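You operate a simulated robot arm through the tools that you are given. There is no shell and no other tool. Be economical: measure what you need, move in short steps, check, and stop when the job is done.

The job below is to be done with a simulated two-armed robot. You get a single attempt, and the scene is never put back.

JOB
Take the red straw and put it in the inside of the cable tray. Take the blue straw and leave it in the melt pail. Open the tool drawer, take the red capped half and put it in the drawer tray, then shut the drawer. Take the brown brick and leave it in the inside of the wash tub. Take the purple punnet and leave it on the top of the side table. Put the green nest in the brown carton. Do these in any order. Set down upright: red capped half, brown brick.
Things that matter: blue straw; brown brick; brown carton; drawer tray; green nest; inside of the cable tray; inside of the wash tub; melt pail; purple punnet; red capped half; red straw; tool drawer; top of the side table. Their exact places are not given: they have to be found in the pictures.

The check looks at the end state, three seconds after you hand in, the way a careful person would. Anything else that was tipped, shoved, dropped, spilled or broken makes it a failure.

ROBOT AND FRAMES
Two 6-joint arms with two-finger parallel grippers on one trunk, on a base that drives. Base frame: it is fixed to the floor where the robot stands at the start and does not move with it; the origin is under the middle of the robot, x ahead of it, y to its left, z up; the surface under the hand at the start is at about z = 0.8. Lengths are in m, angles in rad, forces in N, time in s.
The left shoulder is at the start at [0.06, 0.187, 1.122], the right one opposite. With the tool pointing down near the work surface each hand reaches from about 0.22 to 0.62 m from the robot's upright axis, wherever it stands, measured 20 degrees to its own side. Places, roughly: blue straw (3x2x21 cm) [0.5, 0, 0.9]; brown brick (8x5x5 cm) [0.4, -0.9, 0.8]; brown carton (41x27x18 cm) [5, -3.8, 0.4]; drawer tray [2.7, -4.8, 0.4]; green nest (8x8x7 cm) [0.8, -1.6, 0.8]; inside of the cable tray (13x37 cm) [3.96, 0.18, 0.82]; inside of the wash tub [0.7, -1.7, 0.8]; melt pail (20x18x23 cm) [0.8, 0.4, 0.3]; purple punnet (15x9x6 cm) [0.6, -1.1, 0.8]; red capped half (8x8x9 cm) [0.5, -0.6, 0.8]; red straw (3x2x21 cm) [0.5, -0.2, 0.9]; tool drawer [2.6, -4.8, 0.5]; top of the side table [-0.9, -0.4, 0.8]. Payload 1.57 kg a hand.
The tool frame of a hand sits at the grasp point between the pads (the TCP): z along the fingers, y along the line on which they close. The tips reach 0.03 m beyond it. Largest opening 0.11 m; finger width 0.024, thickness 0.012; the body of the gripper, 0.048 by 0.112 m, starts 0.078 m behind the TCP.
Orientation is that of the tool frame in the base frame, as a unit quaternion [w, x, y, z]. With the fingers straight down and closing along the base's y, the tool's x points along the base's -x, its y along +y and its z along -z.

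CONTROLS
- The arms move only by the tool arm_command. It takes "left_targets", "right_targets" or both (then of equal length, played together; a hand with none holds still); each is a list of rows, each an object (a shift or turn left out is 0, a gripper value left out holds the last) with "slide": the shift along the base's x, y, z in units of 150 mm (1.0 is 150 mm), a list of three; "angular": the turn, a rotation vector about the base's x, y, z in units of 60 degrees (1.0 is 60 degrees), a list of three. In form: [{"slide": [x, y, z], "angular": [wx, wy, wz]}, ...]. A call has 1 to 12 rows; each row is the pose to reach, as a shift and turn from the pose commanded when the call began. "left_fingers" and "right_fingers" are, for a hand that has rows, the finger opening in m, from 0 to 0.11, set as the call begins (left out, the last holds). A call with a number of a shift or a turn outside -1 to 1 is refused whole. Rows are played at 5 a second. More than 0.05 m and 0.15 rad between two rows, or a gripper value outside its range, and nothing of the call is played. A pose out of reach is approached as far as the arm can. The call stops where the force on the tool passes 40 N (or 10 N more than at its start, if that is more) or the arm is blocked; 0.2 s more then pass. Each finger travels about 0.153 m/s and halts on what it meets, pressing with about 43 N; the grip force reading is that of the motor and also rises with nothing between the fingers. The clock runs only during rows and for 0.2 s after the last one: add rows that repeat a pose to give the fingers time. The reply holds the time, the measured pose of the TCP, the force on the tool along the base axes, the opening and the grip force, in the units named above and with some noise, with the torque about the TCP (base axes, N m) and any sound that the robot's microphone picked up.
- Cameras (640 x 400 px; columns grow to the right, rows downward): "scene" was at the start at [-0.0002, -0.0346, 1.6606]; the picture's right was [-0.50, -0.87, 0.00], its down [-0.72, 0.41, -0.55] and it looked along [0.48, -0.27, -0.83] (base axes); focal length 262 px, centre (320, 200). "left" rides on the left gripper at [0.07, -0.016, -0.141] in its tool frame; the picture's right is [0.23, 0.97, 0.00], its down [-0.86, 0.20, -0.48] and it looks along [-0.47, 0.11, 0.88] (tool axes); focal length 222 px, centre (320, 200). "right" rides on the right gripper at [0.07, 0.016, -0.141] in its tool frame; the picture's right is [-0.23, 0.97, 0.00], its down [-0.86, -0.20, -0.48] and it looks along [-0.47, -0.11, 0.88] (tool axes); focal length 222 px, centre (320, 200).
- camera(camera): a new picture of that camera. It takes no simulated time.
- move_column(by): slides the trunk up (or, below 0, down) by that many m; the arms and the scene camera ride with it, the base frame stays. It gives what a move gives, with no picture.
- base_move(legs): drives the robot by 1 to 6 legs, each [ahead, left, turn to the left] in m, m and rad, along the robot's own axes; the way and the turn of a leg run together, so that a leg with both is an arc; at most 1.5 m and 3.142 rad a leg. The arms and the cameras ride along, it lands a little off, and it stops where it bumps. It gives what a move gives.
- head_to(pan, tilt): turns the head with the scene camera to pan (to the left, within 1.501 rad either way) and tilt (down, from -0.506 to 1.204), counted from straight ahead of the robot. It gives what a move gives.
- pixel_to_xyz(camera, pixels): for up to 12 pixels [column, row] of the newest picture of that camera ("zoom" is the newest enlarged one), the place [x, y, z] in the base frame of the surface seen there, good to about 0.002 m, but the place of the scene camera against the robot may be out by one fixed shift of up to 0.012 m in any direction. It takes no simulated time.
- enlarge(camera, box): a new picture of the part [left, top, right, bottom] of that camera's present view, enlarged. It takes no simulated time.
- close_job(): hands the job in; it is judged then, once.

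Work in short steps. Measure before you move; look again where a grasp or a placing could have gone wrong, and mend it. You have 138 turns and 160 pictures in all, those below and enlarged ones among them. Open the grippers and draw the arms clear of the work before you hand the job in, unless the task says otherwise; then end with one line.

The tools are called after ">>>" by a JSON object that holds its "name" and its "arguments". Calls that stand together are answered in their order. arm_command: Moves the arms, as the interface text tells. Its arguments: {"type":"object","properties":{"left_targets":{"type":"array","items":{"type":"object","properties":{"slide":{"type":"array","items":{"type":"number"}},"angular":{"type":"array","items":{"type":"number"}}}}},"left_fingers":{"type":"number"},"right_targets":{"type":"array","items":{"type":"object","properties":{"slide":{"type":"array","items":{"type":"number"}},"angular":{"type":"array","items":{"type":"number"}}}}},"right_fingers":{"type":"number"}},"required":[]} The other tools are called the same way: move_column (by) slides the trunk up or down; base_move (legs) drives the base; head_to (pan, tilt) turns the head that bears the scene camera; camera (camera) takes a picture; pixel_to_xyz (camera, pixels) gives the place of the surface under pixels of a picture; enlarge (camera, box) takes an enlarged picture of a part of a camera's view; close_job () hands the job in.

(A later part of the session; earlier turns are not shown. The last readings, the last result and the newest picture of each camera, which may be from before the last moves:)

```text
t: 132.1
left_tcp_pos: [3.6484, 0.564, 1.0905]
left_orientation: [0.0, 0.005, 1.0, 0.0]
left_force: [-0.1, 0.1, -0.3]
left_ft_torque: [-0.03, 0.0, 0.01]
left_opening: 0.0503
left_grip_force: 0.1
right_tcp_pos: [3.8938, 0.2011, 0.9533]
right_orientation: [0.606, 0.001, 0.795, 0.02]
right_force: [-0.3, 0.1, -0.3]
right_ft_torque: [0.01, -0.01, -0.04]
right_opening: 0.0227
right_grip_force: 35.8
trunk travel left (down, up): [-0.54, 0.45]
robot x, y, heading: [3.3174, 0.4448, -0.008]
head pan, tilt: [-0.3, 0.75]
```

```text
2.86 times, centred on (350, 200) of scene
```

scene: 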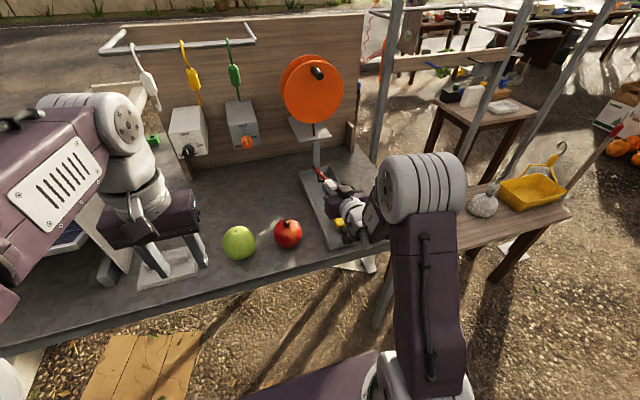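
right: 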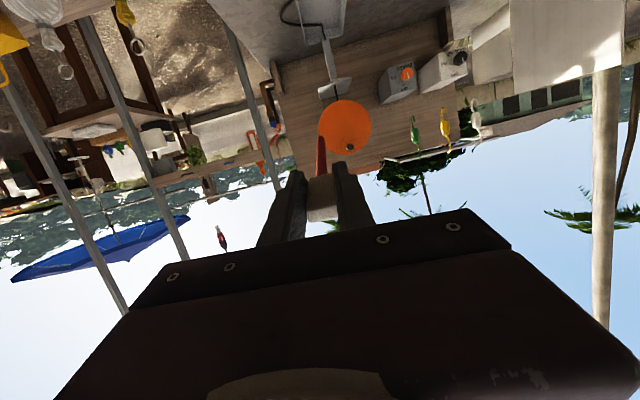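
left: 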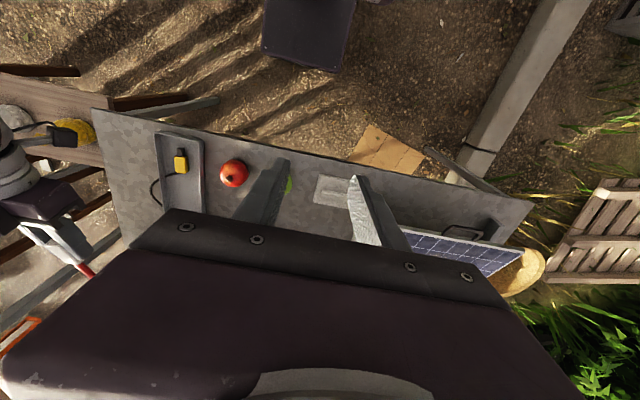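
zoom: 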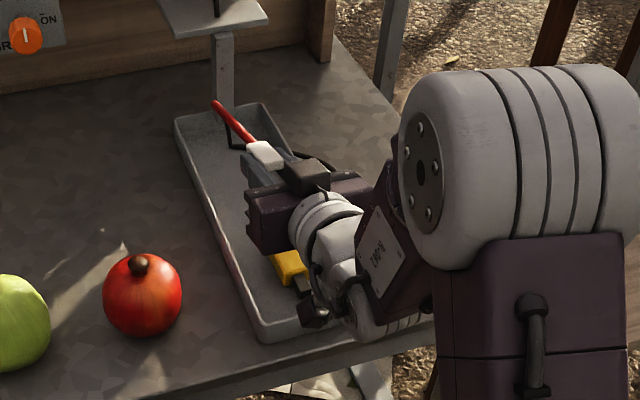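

Aligned over the tray. I lower another 0.055.

>>> {"name": "move_column", "arguments": {"by": -0.055}}

>>> {"name": "enlarge", "arguments": {"camera": "scene", "box": [260, 110, 440, 250]}}

>>> {"name": "camera", "arguments": {"camera": "right"}}

```text
t: 133.1
left_tcp_pos: [3.6471, 0.5656, 1.0348]
left_orientation: [0.0, 0.005, 1.0, -0.001]
left_force: [-0.2, -0.4, 0.4]
left_ft_torque: [0.02, 0.02, 0.05]
left_opening: 0.05
left_grip_force: 0.0
right_tcp_pos: [3.8927, 0.2013, 0.8981]
right_orientation: [0.606, 0.002, 0.795, 0.019]
right_force: [0.9, 0.3, -0.8]
right_ft_torque: [0.04, -0.03, -0.02]
right_opening: 0.0223
right_grip_force: 35.2
trunk travel left (down, up): [-0.485, 0.505]
robot x, y, heading: [3.3194, 0.4423, -0.011]
head pan, tilt: [-0.3, 0.75]
```

```text
2.86 times, centred on (350, 180) of scene
```

zoom: 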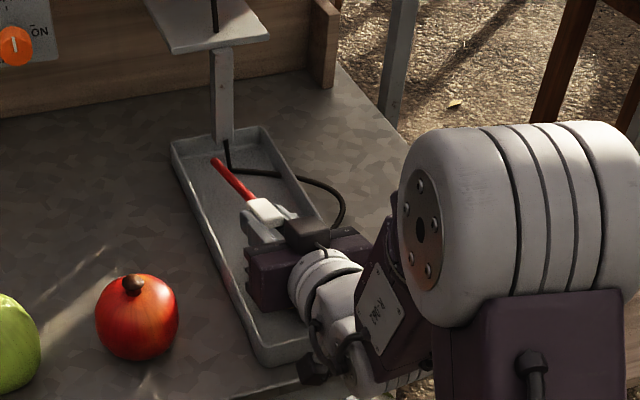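

```text
97 pictures are left
```

right: 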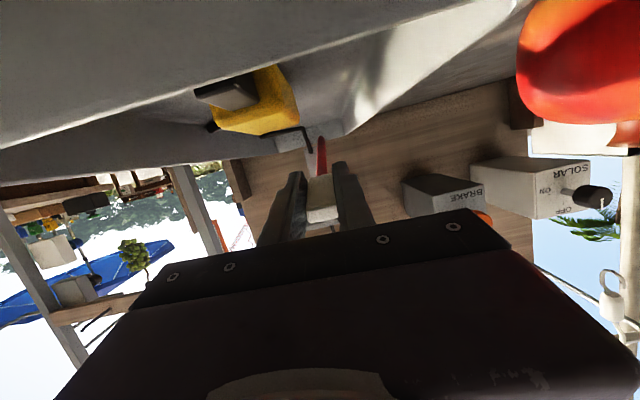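

Good; a bit lower, then release and rise with the trunk.

>>> {"name": "move_column", "arguments": {"by": -0.012}}

>>> {"name": "arm_command", "arguments": {"right_targets": [{"slide": [0, 0, 0]}, {"slide": [0, 0, 0]}, {"slide": [0, 0, 0]}, {"slide": [0, 0, 0]}], "right_fingers": 0.045}}

>>> {"name": "move_column", "arguments": {"by": 0.15}}

>>> {"name": "enlarge", "arguments": {"camera": "scene", "box": [260, 130, 440, 290]}}

```text
t: 133.7
left_tcp_pos: [3.6489, 0.5648, 1.0217]
left_orientation: [0.0, 0.005, 1.0, 0.0]
left_force: [-0.2, 0.9, -0.6]
left_ft_torque: [0.01, -0.01, -0.06]
left_opening: 0.0501
left_grip_force: 0.1
right_tcp_pos: [3.8929, 0.202, 0.8856]
right_orientation: [0.605, 0.001, 0.796, 0.02]
right_force: [-0.6, -0.3, 0.7]
right_ft_torque: [0.03, 0.0, 0.01]
right_opening: 0.0228
right_grip_force: 35.3
trunk travel left (down, up): [-0.473, 0.517]
robot x, y, heading: [3.3248, 0.4419, -0.011]
head pan, tilt: [-0.3, 0.75]
```

```text
t: 134.7
left_tcp_pos: [3.6474, 0.5641, 1.0222]
left_orientation: [0.0, 0.005, 1.0, 0.0]
left_force: [0.1, 0.0, -0.1]
left_ft_torque: [-0.01, 0.0, 0.01]
left_opening: 0.0501
left_grip_force: 0.0
right_tcp_pos: [3.8931, 0.2024, 0.8859]
right_orientation: [0.606, 0.001, 0.795, 0.02]
right_force: [-0.3, -0.3, 0.7]
right_ft_torque: [0.01, 0.03, 0.01]
right_opening: 0.0449
right_grip_force: 0.0
trunk travel left (down, up): [-0.473, 0.517]
robot x, y, heading: [3.3177, 0.4434, -0.013]
head pan, tilt: [-0.3, 0.75]
```

```text
t: 136.4
left_tcp_pos: [3.6482, 0.5641, 1.1742]
left_orientation: [0.0, 0.004, 1.0, 0.001]
left_force: [-0.6, 0.3, -0.9]
left_ft_torque: [-0.01, -0.01, 0.0]
left_opening: 0.05
left_grip_force: 0.1
right_tcp_pos: [3.8928, 0.2018, 1.0353]
right_orientation: [0.606, 0.001, 0.795, 0.02]
right_force: [0.6, 1.0, -0.1]
right_ft_torque: [-0.03, 0.0, 0.01]
right_opening: 0.0451
right_grip_force: 0.1
trunk travel left (down, up): [-0.623, 0.367]
robot x, y, heading: [3.3169, 0.4425, -0.006]
head pan, tilt: [-0.3, 0.75]
```

```text
2.50 times, centred on (350, 210) of scene
```

zoom: 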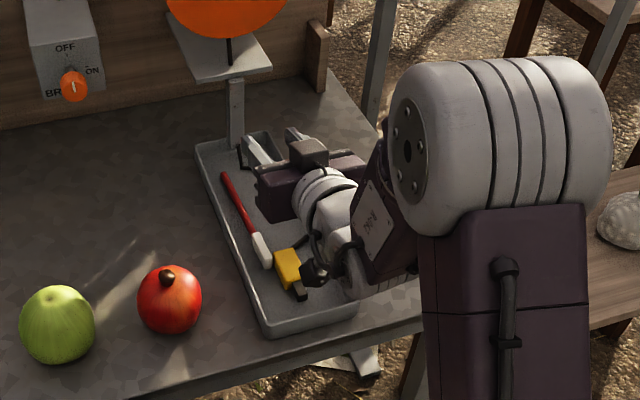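

The red straw lies in the tray. I back away and turn the right hand to point down again.

>>> {"name": "base_move", "arguments": {"legs": [[-0.75, 0, 0]]}}

>>> {"name": "arm_command", "arguments": {"right_targets": [{"slide": [-0.1, 0.1, 0], "angular": [0, 0.139, 0]}, {"slide": [-0.2, 0.1, 0], "angular": [0, 0.278, 0]}, {"slide": [-0.3, 0.1, 0], "angular": [0, 0.417, 0]}, {"slide": [-0.4, 0.1, 0.05], "angular": [0, 0.556, 0]}, {"slide": [-0.5, 0.1, 0.1], "angular": [0, 0.695, 0]}, {"slide": [-0.6, 0.1, 0.15], "angular": [0, 0.834, 0]}, {"slide": [-0.7, 0.1, 0.2], "angular": [0, 0.973, 0]}, {"slide": [-0.8, 0.1, 0.25], "angular": [0, 1.0, 0]}, {"slide": [-0.9, 0.1, 0.3], "angular": [0, 1.0, 0]}]}}

>>> {"name": "arm_command", "arguments": {"right_targets": [{"slide": [-0.1, 0, 0.1], "angular": [0, 0.125, 0]}, {"slide": [-0.2, 0, 0.2], "angular": [0, 0.25, 0]}, {"slide": [-0.3, 0, 0.3], "angular": [0, 0.25, 0]}, {"slide": [-0.4, 0, 0.3], "angular": [0, 0.25, 0]}]}}

>>> {"name": "camera", "arguments": {"camera": "scene"}}

```text
t: 140.5
left_tcp_pos: [2.8981, 0.5712, 1.1728]
left_orientation: [0.0, 0.005, 1.0, 0.0]
left_force: [-0.9, -0.1, 0.8]
left_ft_torque: [0.01, 0.03, 0.02]
left_opening: 0.0505
left_grip_force: 0.0
right_tcp_pos: [3.1405, 0.2082, 1.0357]
right_orientation: [0.607, 0.002, 0.795, 0.019]
right_force: [0.7, 0.5, 0.4]
right_ft_torque: [0.0, 0.0, 0.03]
right_opening: 0.0449
right_grip_force: 0.1
trunk travel left (down, up): [-0.623, 0.367]
robot x, y, heading: [2.5622, 0.4456, -0.006]
head pan, tilt: [-0.3, 0.75]
```

```text
t: 142.5
left_tcp_pos: [2.8972, 0.5715, 1.175]
left_orientation: [0.001, 0.006, 1.0, -0.001]
left_force: [0.2, 1.3, -0.6]
left_ft_torque: [-0.03, 0.0, -0.03]
left_opening: 0.0501
left_grip_force: 0.1
right_tcp_pos: [3.0062, 0.2229, 1.0807]
right_orientation: [0.126, 0.011, 0.992, 0.015]
right_force: [0.2, 0.0, -1.4]
right_ft_torque: [0.02, -0.01, 0.01]
right_opening: 0.045
right_grip_force: 0.0
right hand out of reach, approached as far as the arm can: row 4, 5
trunk travel left (down, up): [-0.623, 0.367]
robot x, y, heading: [2.5676, 0.4532, -0.01]
head pan, tilt: [-0.3, 0.75]
```

```text
t: 143.5
left_tcp_pos: [2.8973, 0.571, 1.1735]
left_orientation: [0.0, 0.005, 1.0, -0.001]
left_force: [-0.5, -0.4, -0.4]
left_ft_torque: [0.02, -0.03, -0.02]
left_opening: 0.0499
left_grip_force: 0.0
right_tcp_pos: [2.9462, 0.2238, 1.1264]
right_orientation: [-0.004, 0.013, 1.0, 0.014]
right_force: [-0.3, 1.5, 0.1]
right_ft_torque: [0.0, 0.0, -0.01]
right_opening: 0.045
right_grip_force: 0.0
trunk travel left (down, up): [-0.623, 0.367]
robot x, y, heading: [2.5637, 0.4509, -0.008]
head pan, tilt: [-0.3, 0.75]
```

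```text
95 pictures are left
```

scene: 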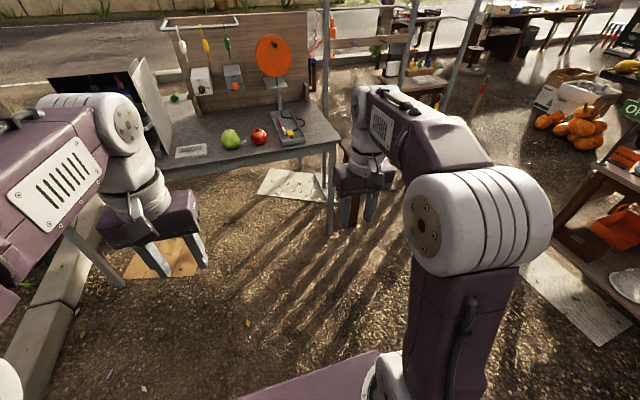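

I raise the trunk, turn to face -y, and drive back along the passage round the bench end.

>>> {"name": "move_column", "arguments": {"by": 0.3}}

>>> {"name": "base_move", "arguments": {"legs": [[0, 0, -1.56], [0, -1.1, 0], [1.5, 0, 0], [1.5, 0, 0], [0.42, 0, 0], [0, -0.8, 0]]}}

```text
t: 146.5
left_tcp_pos: [2.897, 0.5709, 1.4729]
left_orientation: [0.001, 0.005, 1.0, 0.0]
left_force: [1.8, -0.1, -0.5]
left_ft_torque: [0.01, -0.03, 0.0]
left_opening: 0.05
left_grip_force: 0.0
right_tcp_pos: [2.9463, 0.2236, 1.4245]
right_orientation: [-0.005, 0.013, 1.0, 0.015]
right_force: [-0.1, 0.8, -0.3]
right_ft_torque: [-0.03, -0.01, 0.0]
right_opening: 0.0448
right_grip_force: 0.0
trunk travel left (down, up): [-0.923, 0.067]
robot x, y, heading: [2.5676, 0.4498, -0.01]
head pan, tilt: [-0.3, 0.75]
```

```text
t: 176.0
left_tcp_pos: [0.717, -3.2556, 1.4744]
left_orientation: [0.0, 0.716, 0.698, 0.0]
left_force: [-0.2, -1.4, 0.6]
left_ft_torque: [0.01, 0.01, -0.03]
left_opening: 0.0502
left_grip_force: 0.1
right_tcp_pos: [0.3683, -3.2983, 1.4257]
right_orientation: [0.006, 0.722, 0.692, 0.012]
right_force: [0.1, 0.0, -0.6]
right_ft_torque: [0.01, 0.03, -0.03]
right_opening: 0.0451
right_grip_force: 0.0
trunk travel left (down, up): [-0.923, 0.067]
robot x, y, heading: [0.5985, -2.9217, -1.6]
head pan, tilt: [-0.3, 0.75]
```

I continue into the near-side corridor, facing the bench.

>>> {"name": "base_move", "arguments": {"legs": [[0, -0.9, 0], [0, 0, 1.6], [0, 1.0, 0], [0, 0.95, 0]]}}

>>> {"name": "head_to", "arguments": {"pan": 0.0, "tilt": 0.85}}

>>> {"name": "camera", "arguments": {"camera": "scene"}}

```text
t: 193.9
left_tcp_pos: [0.0118, -0.8341, 1.4728]
left_orientation: [0.0, -0.004, 1.0, 0.001]
left_force: [0.0, -0.7, -0.5]
left_ft_torque: [0.03, 0.0, -0.01]
left_opening: 0.0502
left_grip_force: 0.1
right_tcp_pos: [0.068, -1.1803, 1.4242]
right_orientation: [-0.004, 0.004, 1.0, 0.015]
right_force: [-0.8, -0.3, 0.1]
right_ft_torque: [0.04, -0.03, 0.0]
right_opening: 0.0448
right_grip_force: 0.1
trunk travel left (down, up): [-0.923, 0.067]
robot x, y, heading: [-0.315, -0.9577, 0.009]
head pan, tilt: [-0.3, 0.75]
```

```text
t: 194.7
left_tcp_pos: [0.0132, -0.8316, 1.4736]
left_orientation: [0.001, -0.004, 1.0, 0.0]
left_force: [0.1, 0.5, 0.9]
left_ft_torque: [-0.02, 0.02, 0.02]
left_opening: 0.05
left_grip_force: 0.0
right_tcp_pos: [0.0695, -1.1782, 1.4255]
right_orientation: [-0.004, 0.004, 1.0, 0.014]
right_force: [-0.7, -0.1, -0.3]
right_ft_torque: [-0.01, -0.02, 0.0]
right_opening: 0.045
right_grip_force: 0.1
trunk travel left (down, up): [-0.923, 0.067]
robot x, y, heading: [-0.3157, -0.9567, 0.009]
head pan, tilt: [0.0, 0.85]
```

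```text
94 pictures are left
```

scene: 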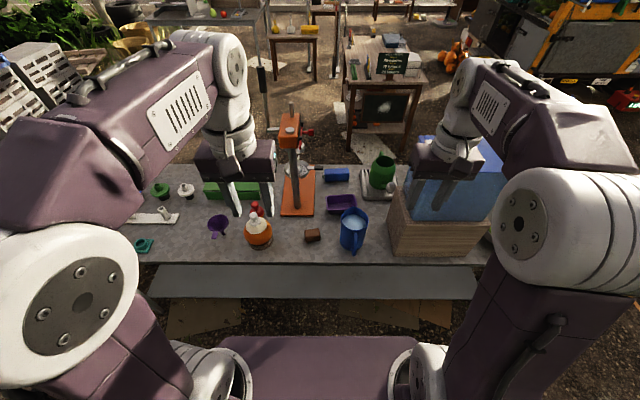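

>>> {"name": "enlarge", "arguments": {"camera": "scene", "box": [200, 140, 400, 265]}}

>>> {"name": "pixel_to_xyz", "arguments": {"camera": "zoom", "pixels": [[448, 205], [418, 190], [502, 190], [426, 215], [495, 222], [460, 215], [357, 308], [338, 300], [345, 320], [375, 302], [184, 206], [180, 230]]}}

```text
3.20 times, centred on (300, 202) of scene
```

zoom: 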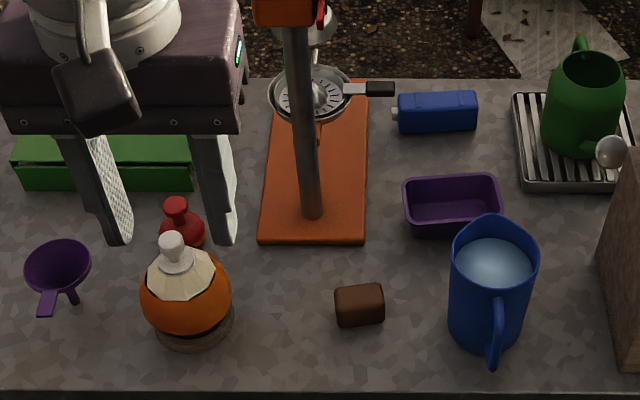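

```text
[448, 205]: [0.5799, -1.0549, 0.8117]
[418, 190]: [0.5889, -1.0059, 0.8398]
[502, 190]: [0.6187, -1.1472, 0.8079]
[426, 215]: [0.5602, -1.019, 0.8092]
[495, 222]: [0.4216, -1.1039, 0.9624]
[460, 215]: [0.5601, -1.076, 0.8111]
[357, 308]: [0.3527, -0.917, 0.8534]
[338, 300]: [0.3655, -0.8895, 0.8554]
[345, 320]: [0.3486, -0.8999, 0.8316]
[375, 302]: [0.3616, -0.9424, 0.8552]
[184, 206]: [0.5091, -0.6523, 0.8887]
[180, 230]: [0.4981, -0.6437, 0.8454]
```

Punnet: y -0.99…-1.15, x≈0.55–0.63. Brick ≈(0.37,-0.915). Red half ≈(0.51,-0.65). I check the press's height and lever before nearing.

>>> {"name": "camera", "arguments": {"camera": "scene"}}

>>> {"name": "pixel_to_xyz", "arguments": {"camera": "scene", "pixels": [[290, 120], [263, 75], [263, 95], [290, 108], [295, 160], [293, 205], [310, 133], [257, 215], [253, 232]]}}

>>> {"name": "camera", "arguments": {"camera": "left"}}

```text
92 pictures are left
```

scene: 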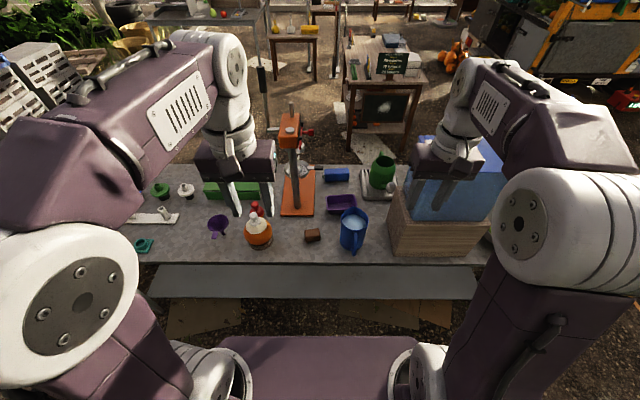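

```text
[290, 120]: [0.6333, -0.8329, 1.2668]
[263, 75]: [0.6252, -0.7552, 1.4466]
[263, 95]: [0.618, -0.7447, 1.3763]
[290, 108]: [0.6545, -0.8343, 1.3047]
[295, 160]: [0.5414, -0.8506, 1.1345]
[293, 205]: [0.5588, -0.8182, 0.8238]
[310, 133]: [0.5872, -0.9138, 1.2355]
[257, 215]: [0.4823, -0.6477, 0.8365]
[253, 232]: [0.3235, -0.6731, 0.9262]
```

```text
91 pictures are left
```

left: 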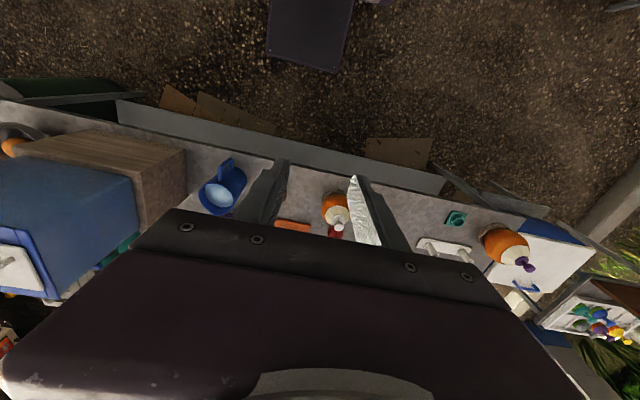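

The press is tall (head to y≈-0.91, lever to z 1.45), so I'll grip the punnet across its 9 cm width with the right hand turned 90°. I drive up to the bench and turn the hand.

>>> {"name": "base_move", "arguments": {"legs": [[0.31, 0.08, -0.009]]}}

>>> {"name": "arm_command", "arguments": {"right_targets": [{"slide": [0, 0, 0], "angular": [0, 0, 0.14]}, {"slide": [0.1, 0, 0], "angular": [0, 0, 0.28]}, {"slide": [0.2, 0, 0], "angular": [0, 0, 0.42]}, {"slide": [0.3, 0, 0], "angular": [0, 0, 0.56]}, {"slide": [0.4, 0, 0], "angular": [0, 0, 0.7]}, {"slide": [0.5, 0, 0], "angular": [0, 0, 0.84]}, {"slide": [0.5, 0, 0], "angular": [0, 0, 0.98]}], "right_fingers": 0.11}}

>>> {"name": "arm_command", "arguments": {"right_targets": [{"slide": [0.1, 0, -0.1], "angular": [0, 0, 0.14]}, {"slide": [0.2, 0, -0.2], "angular": [0, 0, 0.28]}, {"slide": [0.3, 0, -0.3], "angular": [0, 0, 0.42]}, {"slide": [0.4, 0, -0.4], "angular": [0, 0, 0.51]}]}}

>>> {"name": "camera", "arguments": {"camera": "right"}}

>>> {"name": "camera", "arguments": {"camera": "scene"}}

```text
t: 196.9
left_tcp_pos: [0.3238, -0.753, 1.4746]
left_orientation: [0.001, -0.002, 1.0, 0.001]
left_force: [-0.1, -0.9, -0.4]
left_ft_torque: [0.04, -0.03, -0.02]
left_opening: 0.0502
left_grip_force: 0.1
right_tcp_pos: [0.3785, -1.1006, 1.4265]
right_orientation: [-0.003, 0.007, 1.0, 0.014]
right_force: [-0.2, -0.2, 0.8]
right_ft_torque: [0.03, -0.01, 0.01]
right_opening: 0.0447
right_grip_force: 0.0
trunk travel left (down, up): [-0.923, 0.067]
robot x, y, heading: [0.0013, -0.8784, -0.001]
head pan, tilt: [0.0, 0.85]
```

```text
t: 198.5
left_tcp_pos: [0.3277, -0.752, 1.4724]
left_orientation: [0.0, -0.001, 1.0, -0.001]
left_force: [0.6, 0.8, -0.1]
left_ft_torque: [0.05, -0.02, -0.03]
left_opening: 0.0501
left_grip_force: 0.2
right_tcp_pos: [0.4572, -1.0989, 1.4254]
right_orientation: [-0.011, -0.486, 0.874, 0.01]
right_force: [0.7, -0.1, 0.0]
right_ft_torque: [0.03, 0.0, 0.0]
right_opening: 0.1102
right_grip_force: 0.1
trunk travel left (down, up): [-0.923, 0.067]
robot x, y, heading: [-0.0046, -0.8782, -0.001]
head pan, tilt: [0.0, 0.85]
```

```text
t: 199.5
left_tcp_pos: [0.3277, -0.7517, 1.4732]
left_orientation: [0.0, -0.001, 1.0, 0.0]
left_force: [-0.3, -0.2, -0.3]
left_ft_torque: [-0.01, 0.02, -0.01]
left_opening: 0.0498
left_grip_force: 0.2
right_tcp_pos: [0.5171, -1.0988, 1.3654]
right_orientation: [-0.013, -0.699, 0.715, 0.007]
right_force: [0.1, 0.4, 0.1]
right_ft_torque: [0.0, 0.02, 0.0]
right_opening: 0.1099
right_grip_force: 0.0
trunk travel left (down, up): [-0.923, 0.067]
robot x, y, heading: [0.0009, -0.8763, -0.003]
head pan, tilt: [0.0, 0.85]
```

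```text
90 pictures are left
```

right: 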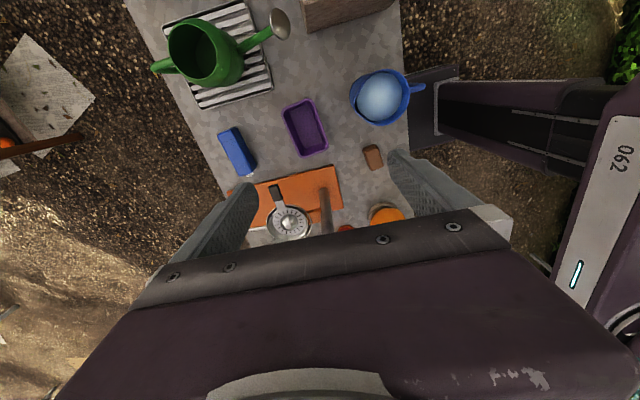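

```text
89 pictures are left
```

scene: 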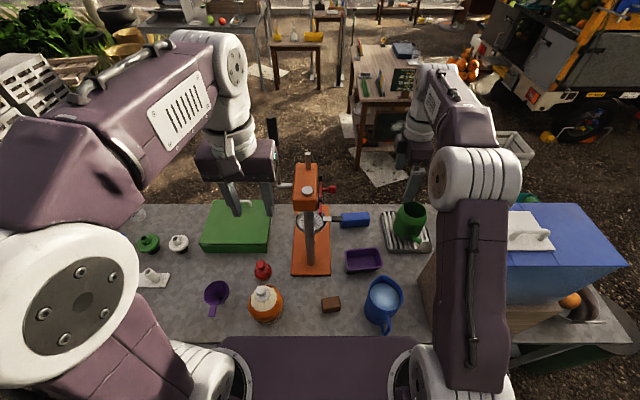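

The hand is turned; I measure the punnet and brick through the right camera.

>>> {"name": "pixel_to_xyz", "arguments": {"camera": "right", "pixels": [[285, 110], [312, 98], [326, 148], [298, 157], [306, 128], [366, 149], [380, 146], [368, 168], [382, 167], [373, 155], [352, 100], [405, 85]]}}

>>> {"name": "enlarge", "arguments": {"camera": "right", "box": [240, 60, 440, 200]}}

```text
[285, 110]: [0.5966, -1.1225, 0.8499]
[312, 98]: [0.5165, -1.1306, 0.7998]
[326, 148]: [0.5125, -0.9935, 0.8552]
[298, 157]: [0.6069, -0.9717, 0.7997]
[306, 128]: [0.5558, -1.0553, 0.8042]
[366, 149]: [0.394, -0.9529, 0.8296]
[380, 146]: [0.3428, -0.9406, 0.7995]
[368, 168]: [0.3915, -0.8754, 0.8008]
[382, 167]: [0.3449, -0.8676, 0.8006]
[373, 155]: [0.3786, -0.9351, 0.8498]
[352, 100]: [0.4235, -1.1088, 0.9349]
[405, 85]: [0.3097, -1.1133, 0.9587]
```

```text
2.86 times, centred on (340, 130) of right
```

zoom: 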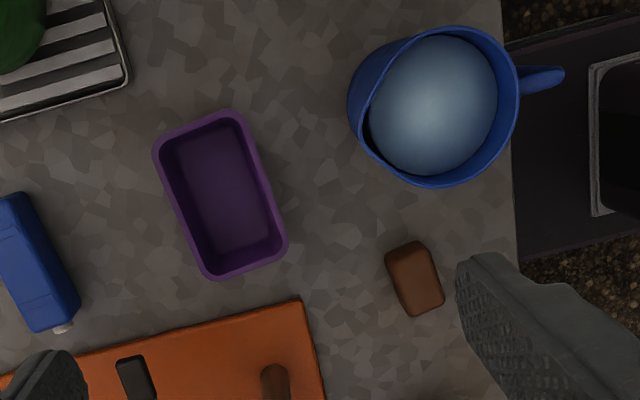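

>>> {"name": "pixel_to_xyz", "arguments": {"camera": "zoom", "pixels": [[163, 150], [238, 116], [280, 240], [212, 272], [180, 200], [258, 170], [200, 130], [246, 260], [390, 255], [440, 300], [430, 250], [395, 290]]}}

```text
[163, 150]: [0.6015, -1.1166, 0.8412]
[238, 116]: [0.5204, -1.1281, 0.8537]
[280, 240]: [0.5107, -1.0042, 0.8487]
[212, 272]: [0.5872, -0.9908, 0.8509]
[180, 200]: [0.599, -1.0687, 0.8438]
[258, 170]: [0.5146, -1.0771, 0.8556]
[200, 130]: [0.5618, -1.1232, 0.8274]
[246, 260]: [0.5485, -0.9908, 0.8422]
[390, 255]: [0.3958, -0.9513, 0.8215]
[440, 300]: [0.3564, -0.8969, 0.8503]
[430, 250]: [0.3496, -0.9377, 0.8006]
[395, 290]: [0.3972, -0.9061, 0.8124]
```

Punnet centre ≈(0.555,-1.06), turned ~6.5°. I align the hand above it, then lower the trunk 0.3.

>>> {"name": "arm_command", "arguments": {"right_targets": [{"slide": [0.13, 0.13, 0], "angular": [0, -0.015, 0.07]}, {"slide": [0.253, 0.26, 0], "angular": [0, -0.027, 0.13]}, {"slide": [0.253, 0.26, 0], "angular": [0, -0.027, 0.13]}]}}

>>> {"name": "move_column", "arguments": {"by": -0.3}}

>>> {"name": "camera", "arguments": {"camera": "right"}}

>>> {"name": "pixel_to_xyz", "arguments": {"camera": "right", "pixels": [[320, 150], [320, 180], [320, 120], [300, 150], [340, 150]]}}

```text
t: 200.3
left_tcp_pos: [0.3268, -0.753, 1.4735]
left_orientation: [0.0, -0.001, 1.0, 0.001]
left_force: [0.2, -0.9, -0.4]
left_ft_torque: [0.0, -0.02, 0.01]
left_opening: 0.0504
left_grip_force: 0.1
right_tcp_pos: [0.554, -1.0599, 1.365]
right_orientation: [0.003, 0.746, -0.666, 0.003]
right_force: [-0.6, -0.7, 0.3]
right_ft_torque: [0.0, 0.01, -0.02]
right_opening: 0.1102
right_grip_force: 0.2
trunk travel left (down, up): [-0.923, 0.067]
robot x, y, heading: [0.0002, -0.8777, 0.005]
head pan, tilt: [0.0, 0.85]
```

```text
t: 203.3
left_tcp_pos: [0.328, -0.7518, 1.1725]
left_orientation: [0.0, -0.002, 1.0, 0.0]
left_force: [0.9, 0.3, 0.6]
left_ft_torque: [-0.03, 0.01, -0.02]
left_opening: 0.0501
left_grip_force: 0.0
right_tcp_pos: [0.5541, -1.0604, 1.0665]
right_orientation: [0.003, 0.745, -0.667, 0.002]
right_force: [-0.2, -0.2, -0.2]
right_ft_torque: [0.03, 0.03, -0.01]
right_opening: 0.1101
right_grip_force: 0.0
trunk travel left (down, up): [-0.623, 0.367]
robot x, y, heading: [-0.004, -0.8781, 0.008]
head pan, tilt: [0.0, 0.85]
```

```text
87 pictures are left
```

right: 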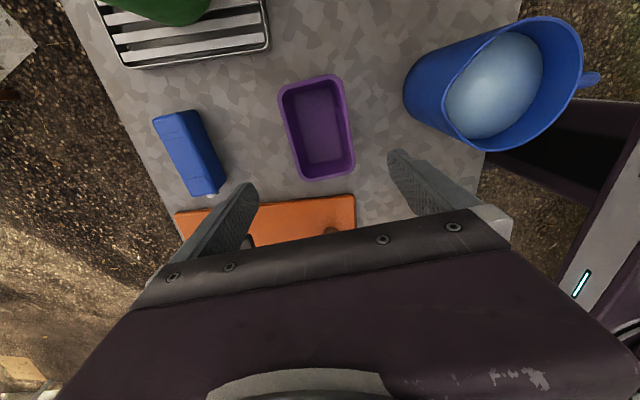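

```text
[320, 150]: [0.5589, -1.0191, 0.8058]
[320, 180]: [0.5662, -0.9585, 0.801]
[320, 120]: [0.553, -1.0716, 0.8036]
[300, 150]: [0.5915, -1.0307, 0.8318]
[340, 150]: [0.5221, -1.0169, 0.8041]
```

>>> {"name": "pixel_to_xyz", "arguments": {"camera": "right", "pixels": [[281, 95], [338, 79], [352, 163], [303, 177], [292, 140], [347, 120]]}}

```text
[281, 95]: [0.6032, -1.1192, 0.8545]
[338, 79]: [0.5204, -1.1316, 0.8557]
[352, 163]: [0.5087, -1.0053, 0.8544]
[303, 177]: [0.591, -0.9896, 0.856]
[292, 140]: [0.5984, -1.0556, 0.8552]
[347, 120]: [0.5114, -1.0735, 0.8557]
```

Aligned (centre 0.556,-1.061). I descend in two stages.

>>> {"name": "arm_command", "arguments": {"right_targets": [{"slide": [0, 0, -0.25]}, {"slide": [0, 0, -0.5]}, {"slide": [0, 0, -0.75]}, {"slide": [0, 0, -1.0]}]}}

>>> {"name": "arm_command", "arguments": {"right_targets": [{"slide": [0.01, 0, -0.2]}, {"slide": [0.01, 0, -0.4]}, {"slide": [0.01, 0, -0.48]}, {"slide": [0.01, 0, -0.48]}]}}

>>> {"name": "camera", "arguments": {"camera": "right"}}

>>> {"name": "enlarge", "arguments": {"camera": "scene", "box": [260, 80, 460, 220]}}

```text
t: 204.3
left_tcp_pos: [0.3282, -0.7522, 1.1733]
left_orientation: [0.0, 0.0, 1.0, 0.0]
left_force: [0.4, 0.1, -0.3]
left_ft_torque: [0.0, 0.0, 0.0]
left_opening: 0.0498
left_grip_force: 0.0
right_tcp_pos: [0.5538, -1.0601, 0.9145]
right_orientation: [0.003, 0.745, -0.667, 0.003]
right_force: [0.2, -0.6, -0.3]
right_ft_torque: [0.0, 0.04, -0.01]
right_opening: 0.1099
right_grip_force: 0.1
trunk travel left (down, up): [-0.623, 0.367]
robot x, y, heading: [-0.0028, -0.8766, 0.001]
head pan, tilt: [0.0, 0.85]
```

```text
t: 205.3
left_tcp_pos: [0.3264, -0.7532, 1.1727]
left_orientation: [0.0, -0.001, 1.0, 0.0]
left_force: [-0.3, 0.3, -0.1]
left_ft_torque: [-0.01, 0.01, -0.01]
left_opening: 0.05
left_grip_force: 0.2
right_tcp_pos: [0.5553, -1.0612, 0.843]
right_orientation: [0.003, 0.745, -0.667, 0.003]
right_force: [-0.3, -0.5, 0.5]
right_ft_torque: [-0.02, -0.01, 0.03]
right_opening: 0.11
right_grip_force: 0.0
trunk travel left (down, up): [-0.623, 0.367]
robot x, y, heading: [-0.0043, -0.8769, 0.004]
head pan, tilt: [0.0, 0.85]
```

```text
86 pictures are left
```

right: 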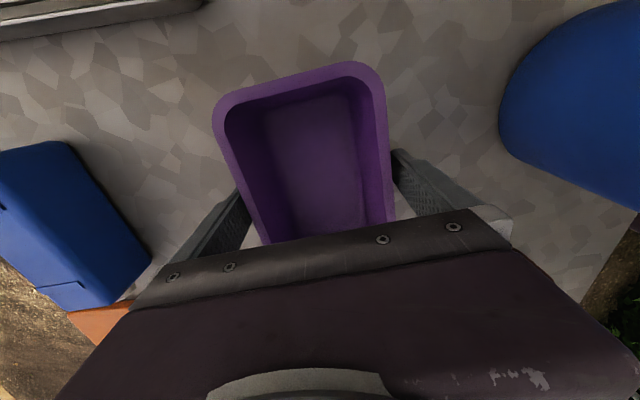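

```text
2.86 times, centred on (360, 150) of scene
```

zoom: 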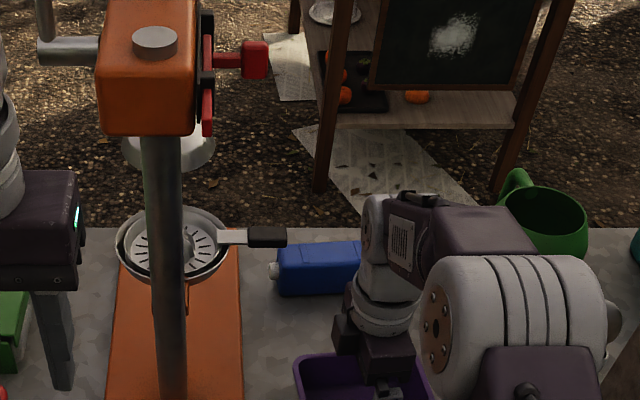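

Fingers straddle the punnet. Close and lift 0.1.

>>> {"name": "arm_command", "arguments": {"right_targets": [{"slide": [0, 0, 0]}, {"slide": [0, 0, 0]}, {"slide": [0, 0, 0]}, {"slide": [0, 0, 0.15]}, {"slide": [0, 0, 0.4]}, {"slide": [0, 0, 0.7]}, {"slide": [0, 0, 1.0]}], "right_fingers": 0.05}}

>>> {"name": "camera", "arguments": {"camera": "right"}}

```text
t: 206.9
left_tcp_pos: [0.3264, -0.7523, 1.1737]
left_orientation: [0.0, 0.0, 1.0, 0.0]
left_force: [0.2, -0.4, -0.4]
left_ft_torque: [0.01, 0.01, 0.02]
left_opening: 0.0501
left_grip_force: 0.1
right_tcp_pos: [0.5539, -1.0589, 0.9947]
right_orientation: [0.003, 0.746, -0.666, 0.004]
right_force: [-0.3, 0.6, -0.8]
right_ft_torque: [0.0, -0.01, 0.0]
right_opening: 0.0882
right_grip_force: 42.9
trunk travel left (down, up): [-0.623, 0.367]
robot x, y, heading: [-0.0028, -0.8796, 0.008]
head pan, tilt: [0.0, 0.85]
```

```text
84 pictures are left
```

right: 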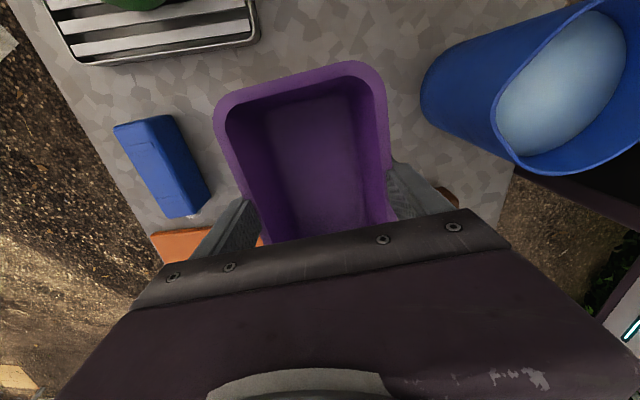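

The punnet is held. I lift it further and take the left hand over towards the red capped half to measure it.

>>> {"name": "arm_command", "arguments": {"right_targets": [{"slide": [0, 0, 0.3]}, {"slide": [0, 0, 0.6]}, {"slide": [0, 0, 0.8]}, {"slide": [0, 0, 0.8]}], "left_targets": [{"slide": [0.2, 0.2, 0]}, {"slide": [0.4, 0.4, 0]}, {"slide": [0.6, 0.6, 0]}, {"slide": [0.7, 0.72, 0]}], "left_fingers": 0.11}}

>>> {"name": "camera", "arguments": {"camera": "left"}}

>>> {"name": "enlarge", "arguments": {"camera": "left", "box": [220, 80, 420, 240]}}

```text
t: 207.9
left_tcp_pos: [0.4324, -0.6436, 1.1734]
left_orientation: [0.0, 0.0, 1.0, 0.001]
left_force: [-0.3, 0.3, -0.7]
left_ft_torque: [0.0, 0.0, 0.01]
left_opening: 0.1101
left_grip_force: 0.0
right_tcp_pos: [0.538, -1.0587, 1.1047]
right_orientation: [0.003, 0.746, -0.666, 0.003]
right_force: [-0.4, 0.4, -1.0]
right_ft_torque: [-0.03, 0.04, 0.02]
right_opening: 0.0884
right_grip_force: 42.7
right hand out of reach, approached as far as the arm can: row 2, 3, 4
trunk travel left (down, up): [-0.623, 0.367]
robot x, y, heading: [0.0013, -0.8786, 0.002]
head pan, tilt: [0.0, 0.85]
```

```text
83 pictures are left
```

left: 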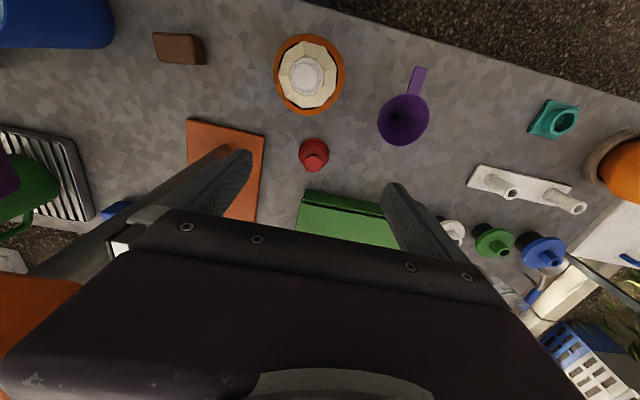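

```text
2.50 times, centred on (320, 160) of left
```

zoom: 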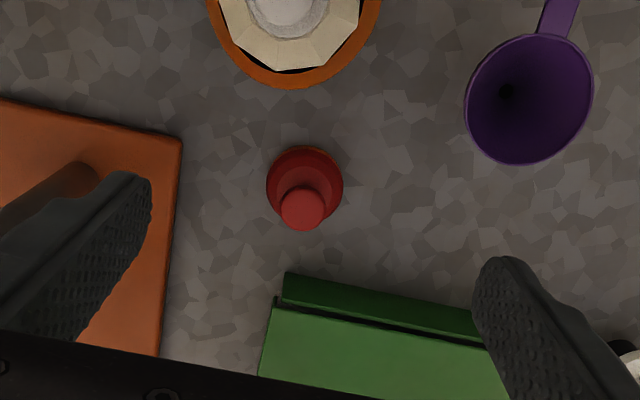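

>>> {"name": "pixel_to_xyz", "arguments": {"camera": "zoom", "pixels": [[302, 208], [270, 185], [342, 185], [305, 150], [305, 170], [290, 195], [300, 225], [320, 165]]}}

>>> {"name": "enlarge", "arguments": {"camera": "scene", "box": [200, 200, 320, 300]}}

```text
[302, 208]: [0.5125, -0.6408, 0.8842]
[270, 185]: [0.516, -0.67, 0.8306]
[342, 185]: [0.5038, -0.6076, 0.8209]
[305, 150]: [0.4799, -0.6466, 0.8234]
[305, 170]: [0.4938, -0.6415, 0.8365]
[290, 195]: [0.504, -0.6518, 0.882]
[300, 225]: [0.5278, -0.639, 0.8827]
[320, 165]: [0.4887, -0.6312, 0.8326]
```

```text
4.00 times, centred on (260, 250) of scene
```

zoom: 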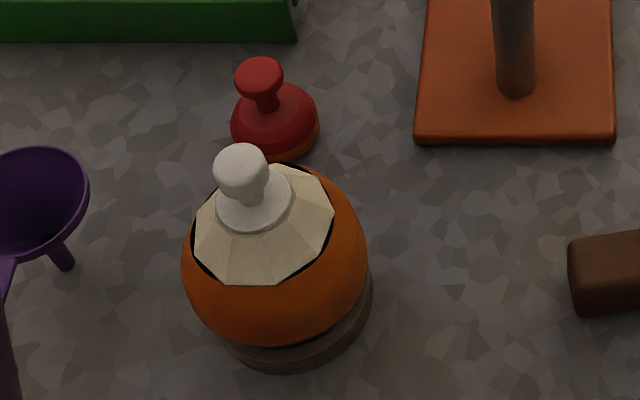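

Red half: knob top at (0.515,-0.640,0.884). I'll grip the knob with the left hand: align, then descend.

>>> {"name": "arm_command", "arguments": {"left_targets": [{"slide": [0.27, 0.012, -0.1]}, {"slide": [0.55, 0.025, -0.2]}, {"slide": [0.55, 0.025, -0.45]}, {"slide": [0.55, 0.025, -0.7]}, {"slide": [0.55, 0.025, -1.0]}], "left_fingers": 0.06}}

>>> {"name": "arm_command", "arguments": {"left_targets": [{"slide": [0, 0, -0.3]}, {"slide": [0, 0, -0.6]}, {"slide": [0, 0, -0.85]}, {"slide": [0, 0, -0.96]}, {"slide": [0, 0, -0.96]}]}}

>>> {"name": "camera", "arguments": {"camera": "left"}}

```text
t: 209.1
left_tcp_pos: [0.5158, -0.64, 1.022]
left_orientation: [-0.001, -0.001, 1.0, -0.001]
left_force: [0.9, -0.2, -0.5]
left_ft_torque: [0.01, -0.01, 0.02]
left_opening: 0.0598
left_grip_force: 0.1
left hand out of reach, approached as far as the arm can: row 2
right_tcp_pos: [0.539, -1.06, 1.1041]
right_orientation: [0.003, 0.746, -0.666, 0.003]
right_force: [0.2, -0.8, -1.4]
right_ft_torque: [-0.02, -0.01, -0.01]
right_opening: 0.0883
right_grip_force: 42.8
trunk travel left (down, up): [-0.623, 0.367]
robot x, y, heading: [-0.002, -0.8724, 0.001]
head pan, tilt: [0.0, 0.85]
```

```text
t: 210.3
left_tcp_pos: [0.5134, -0.6401, 0.879]
left_orientation: [0.001, -0.001, 1.0, 0.0]
left_force: [-0.3, 0.5, -0.3]
left_ft_torque: [-0.01, 0.0, 0.02]
left_opening: 0.0602
left_grip_force: 0.0
right_tcp_pos: [0.5375, -1.06, 1.1044]
right_orientation: [0.003, 0.746, -0.666, 0.004]
right_force: [0.8, -0.3, -0.9]
right_ft_torque: [0.0, 0.0, 0.02]
right_opening: 0.0883
right_grip_force: 42.6
trunk travel left (down, up): [-0.623, 0.367]
robot x, y, heading: [-0.0021, -0.8765, -0.001]
head pan, tilt: [0.0, 0.85]
```

```text
80 pictures are left
```

left: 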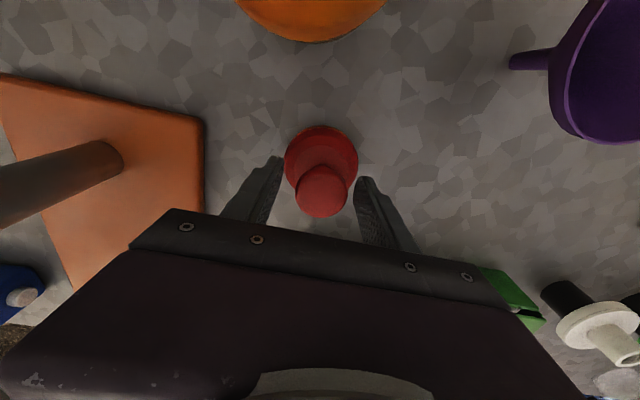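

Centred on the knob. Close and lift.

>>> {"name": "arm_command", "arguments": {"left_targets": [{"slide": [0, 0, 0]}, {"slide": [0, 0, 0]}, {"slide": [0, 0, 0]}, {"slide": [0, 0, 0.15]}, {"slide": [0, 0, 0.4]}, {"slide": [0, 0, 0.7]}, {"slide": [0, 0, 1.0]}], "left_fingers": 0.0}}

>>> {"name": "camera", "arguments": {"camera": "left"}}

>>> {"name": "camera", "arguments": {"camera": "scene"}}

```text
t: 211.9
left_tcp_pos: [0.5139, -0.6417, 1.0288]
left_orientation: [0.0, 0.0, 1.0, 0.0]
left_force: [-0.1, 0.0, -0.8]
left_ft_torque: [-0.02, 0.0, -0.01]
left_opening: 0.0364
left_grip_force: 42.6
right_tcp_pos: [0.5371, -1.0595, 1.1046]
right_orientation: [0.003, 0.745, -0.667, 0.003]
right_force: [-0.7, 0.3, -1.3]
right_ft_torque: [-0.01, 0.01, 0.01]
right_opening: 0.0885
right_grip_force: 43.5
trunk travel left (down, up): [-0.623, 0.367]
robot x, y, heading: [-0.0021, -0.8773, -0.0]
head pan, tilt: [0.0, 0.85]
```

```text
79 pictures are left
```

left: 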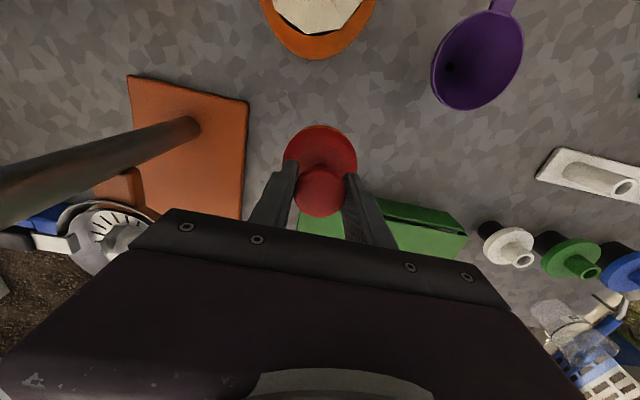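

```text
78 pictures are left
```

scene: 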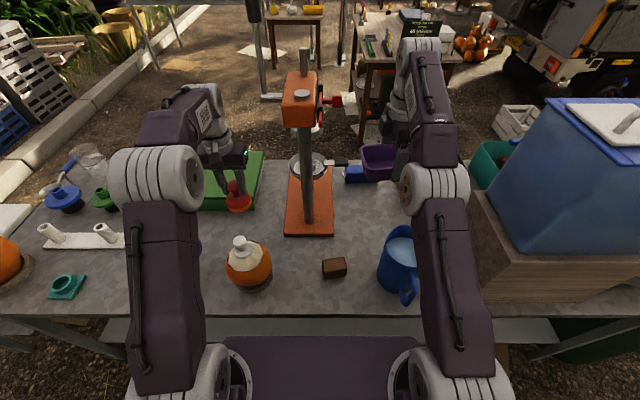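

Both are held. I raise the trunk, back off and turn round to the side table.

>>> {"name": "move_column", "arguments": {"by": 0.28}}

>>> {"name": "base_move", "arguments": {"legs": [[-0.25, 0, 0], [0, 0, 1.57], [0, 0, 1.57]]}}

>>> {"name": "camera", "arguments": {"camera": "scene"}}

```text
t: 214.7
left_tcp_pos: [0.5155, -0.642, 1.3078]
left_orientation: [-0.001, -0.001, 1.0, 0.0]
left_force: [-0.5, -0.7, -1.5]
left_ft_torque: [0.02, -0.01, 0.0]
left_opening: 0.0364
left_grip_force: 43.5
right_tcp_pos: [0.5386, -1.0592, 1.3833]
right_orientation: [0.003, 0.746, -0.666, 0.004]
right_force: [1.0, -0.1, -1.2]
right_ft_torque: [-0.04, 0.02, -0.02]
right_opening: 0.0884
right_grip_force: 43.8
trunk travel left (down, up): [-0.903, 0.087]
robot x, y, heading: [-0.0013, -0.8773, 0.007]
head pan, tilt: [0.0, 0.85]
```

```text
t: 224.1
left_tcp_pos: [-0.7731, -1.1044, 1.3088]
left_orientation: [0.0, 1.0, -0.011, 0.0]
left_force: [0.6, 0.3, -0.7]
left_ft_torque: [0.03, -0.05, 0.03]
left_opening: 0.0365
left_grip_force: 43.2
right_tcp_pos: [-0.7853, -0.6843, 1.3839]
right_orientation: [-0.004, 0.676, 0.737, 0.003]
right_force: [0.1, -0.3, -1.2]
right_ft_torque: [-0.05, 0.0, 0.0]
right_opening: 0.0884
right_grip_force: 43.1
trunk travel left (down, up): [-0.903, 0.087]
robot x, y, heading: [-0.2507, -0.8779, 3.122]
head pan, tilt: [0.0, 0.85]
```

```text
77 pictures are left
```

scene: 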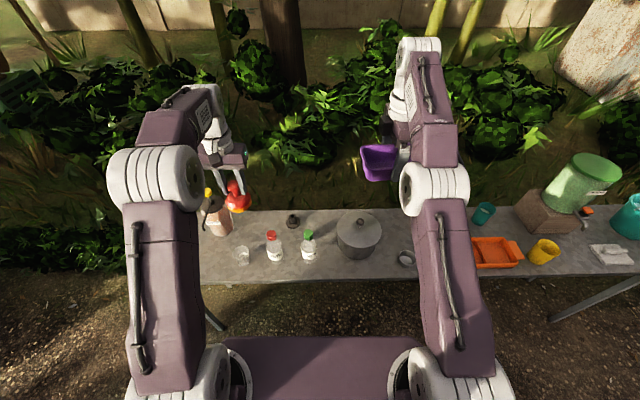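

I measure the free part of the side table between ladle (410,258) and orange tray (495,250).

>>> {"name": "pixel_to_xyz", "arguments": {"camera": "scene", "pixels": [[378, 240], [410, 258], [472, 243], [478, 268], [482, 214], [385, 260], [455, 225], [340, 275], [480, 275], [395, 215], [360, 220]]}}

>>> {"name": "camera", "arguments": {"camera": "right"}}

```text
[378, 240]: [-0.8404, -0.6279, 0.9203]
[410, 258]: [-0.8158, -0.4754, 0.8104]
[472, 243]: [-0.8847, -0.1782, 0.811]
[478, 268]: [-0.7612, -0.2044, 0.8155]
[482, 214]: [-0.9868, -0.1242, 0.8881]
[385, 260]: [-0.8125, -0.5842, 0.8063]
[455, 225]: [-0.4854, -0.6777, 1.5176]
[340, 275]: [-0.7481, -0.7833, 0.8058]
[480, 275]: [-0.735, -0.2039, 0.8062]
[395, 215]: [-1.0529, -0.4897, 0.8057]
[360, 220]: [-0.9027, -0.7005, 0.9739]
```

```text
76 pictures are left
```

right: 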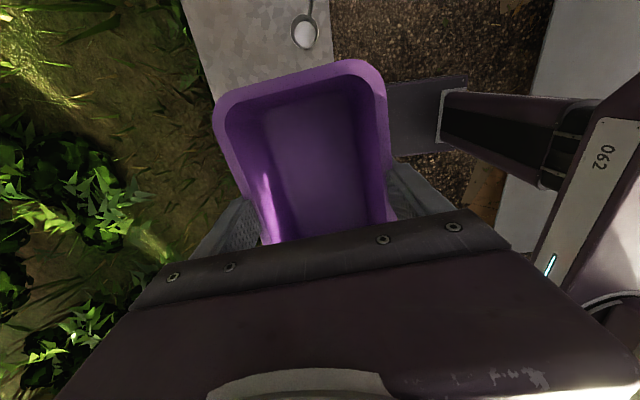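

Free spot around (-0.96,-0.36). I pull the left hand up and back, shift the base, and look with the right camera.

>>> {"name": "arm_command", "arguments": {"left_targets": [{"slide": [0.22, 0.1, 0.2]}, {"slide": [0.44, 0.2, 0.4]}, {"slide": [0.66, 0.3, 0.6]}, {"slide": [0.88, 0.4, 0.8]}, {"slide": [1.0, 0.4, 1.0]}]}}

>>> {"name": "base_move", "arguments": {"legs": [[0.13, -0.31, 0.02]]}}

>>> {"name": "camera", "arguments": {"camera": "right"}}

>>> {"name": "camera", "arguments": {"camera": "scene"}}

```text
t: 225.3
left_tcp_pos: [-0.6202, -1.0438, 1.4587]
left_orientation: [0.0, 1.0, -0.011, 0.0]
left_force: [-0.2, 0.0, -1.6]
left_ft_torque: [0.01, 0.03, 0.02]
left_opening: 0.0365
left_grip_force: 42.8
right_tcp_pos: [-0.7849, -0.6851, 1.3849]
right_orientation: [-0.004, 0.676, 0.737, 0.003]
right_force: [-0.4, -0.5, -1.0]
right_ft_torque: [0.01, 0.01, 0.01]
right_opening: 0.0883
right_grip_force: 42.7
trunk travel left (down, up): [-0.903, 0.087]
robot x, y, heading: [-0.2503, -0.8783, 3.122]
head pan, tilt: [0.0, 0.85]
```

```text
t: 227.5
left_tcp_pos: [-0.7465, -0.7431, 1.4577]
left_orientation: [-0.001, 1.0, -0.002, 0.0]
left_force: [0.5, -0.6, -0.9]
left_ft_torque: [-0.02, 0.0, -0.01]
left_opening: 0.0366
left_grip_force: 42.8
right_tcp_pos: [-0.9142, -0.3858, 1.3851]
right_orientation: [-0.004, 0.669, 0.744, 0.003]
right_force: [-0.4, -0.1, -1.0]
right_ft_torque: [0.0, 0.02, -0.02]
right_opening: 0.0886
right_grip_force: 43.4
trunk travel left (down, up): [-0.903, 0.087]
robot x, y, heading: [-0.3762, -0.5667, 3.14]
head pan, tilt: [0.0, 0.85]
```

```text
75 pictures are left
```

right: 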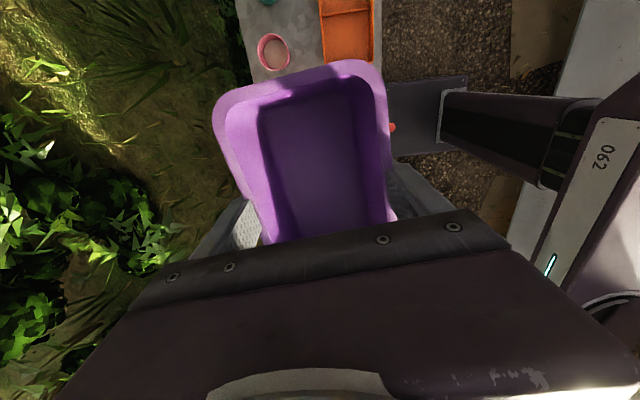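

```text
74 pictures are left
```

scene: 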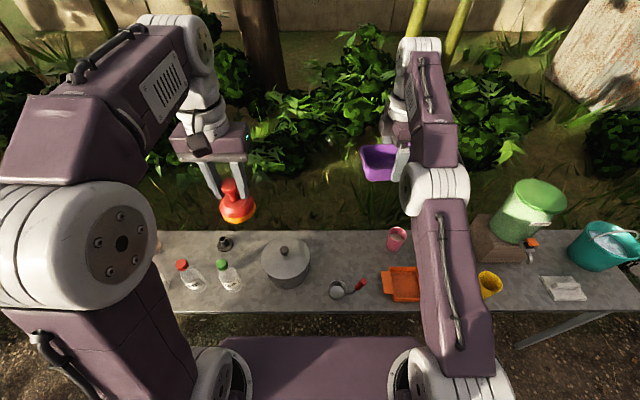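

Also a pink cup at (396,238). I measure those neighbours precisely.

>>> {"name": "pixel_to_xyz", "arguments": {"camera": "scene", "pixels": [[388, 250], [396, 232], [337, 292], [364, 283], [380, 273], [385, 298], [350, 245], [365, 262], [308, 265], [350, 235], [328, 287]]}}

>>> {"name": "enlarge", "arguments": {"camera": "scene", "box": [250, 210, 450, 330]}}

```text
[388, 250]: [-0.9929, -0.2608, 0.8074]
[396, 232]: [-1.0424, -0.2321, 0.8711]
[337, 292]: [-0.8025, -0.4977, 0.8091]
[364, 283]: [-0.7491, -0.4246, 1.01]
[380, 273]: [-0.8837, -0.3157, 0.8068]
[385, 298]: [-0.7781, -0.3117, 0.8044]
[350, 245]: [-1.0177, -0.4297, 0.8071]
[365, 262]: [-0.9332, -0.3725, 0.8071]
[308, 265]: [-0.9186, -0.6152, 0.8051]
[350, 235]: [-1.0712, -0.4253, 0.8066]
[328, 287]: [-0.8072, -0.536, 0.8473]
```

```text
3.20 times, centred on (350, 270) of scene
```

zoom: 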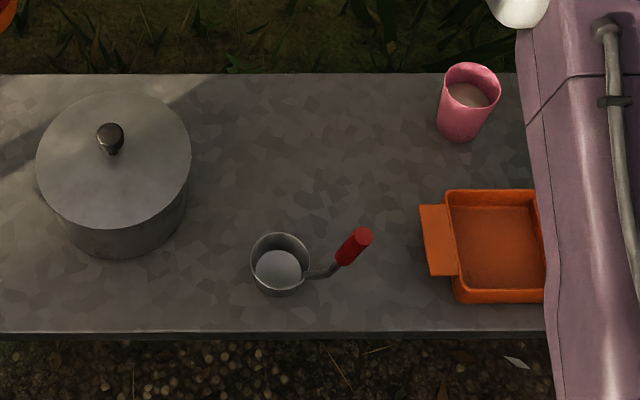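

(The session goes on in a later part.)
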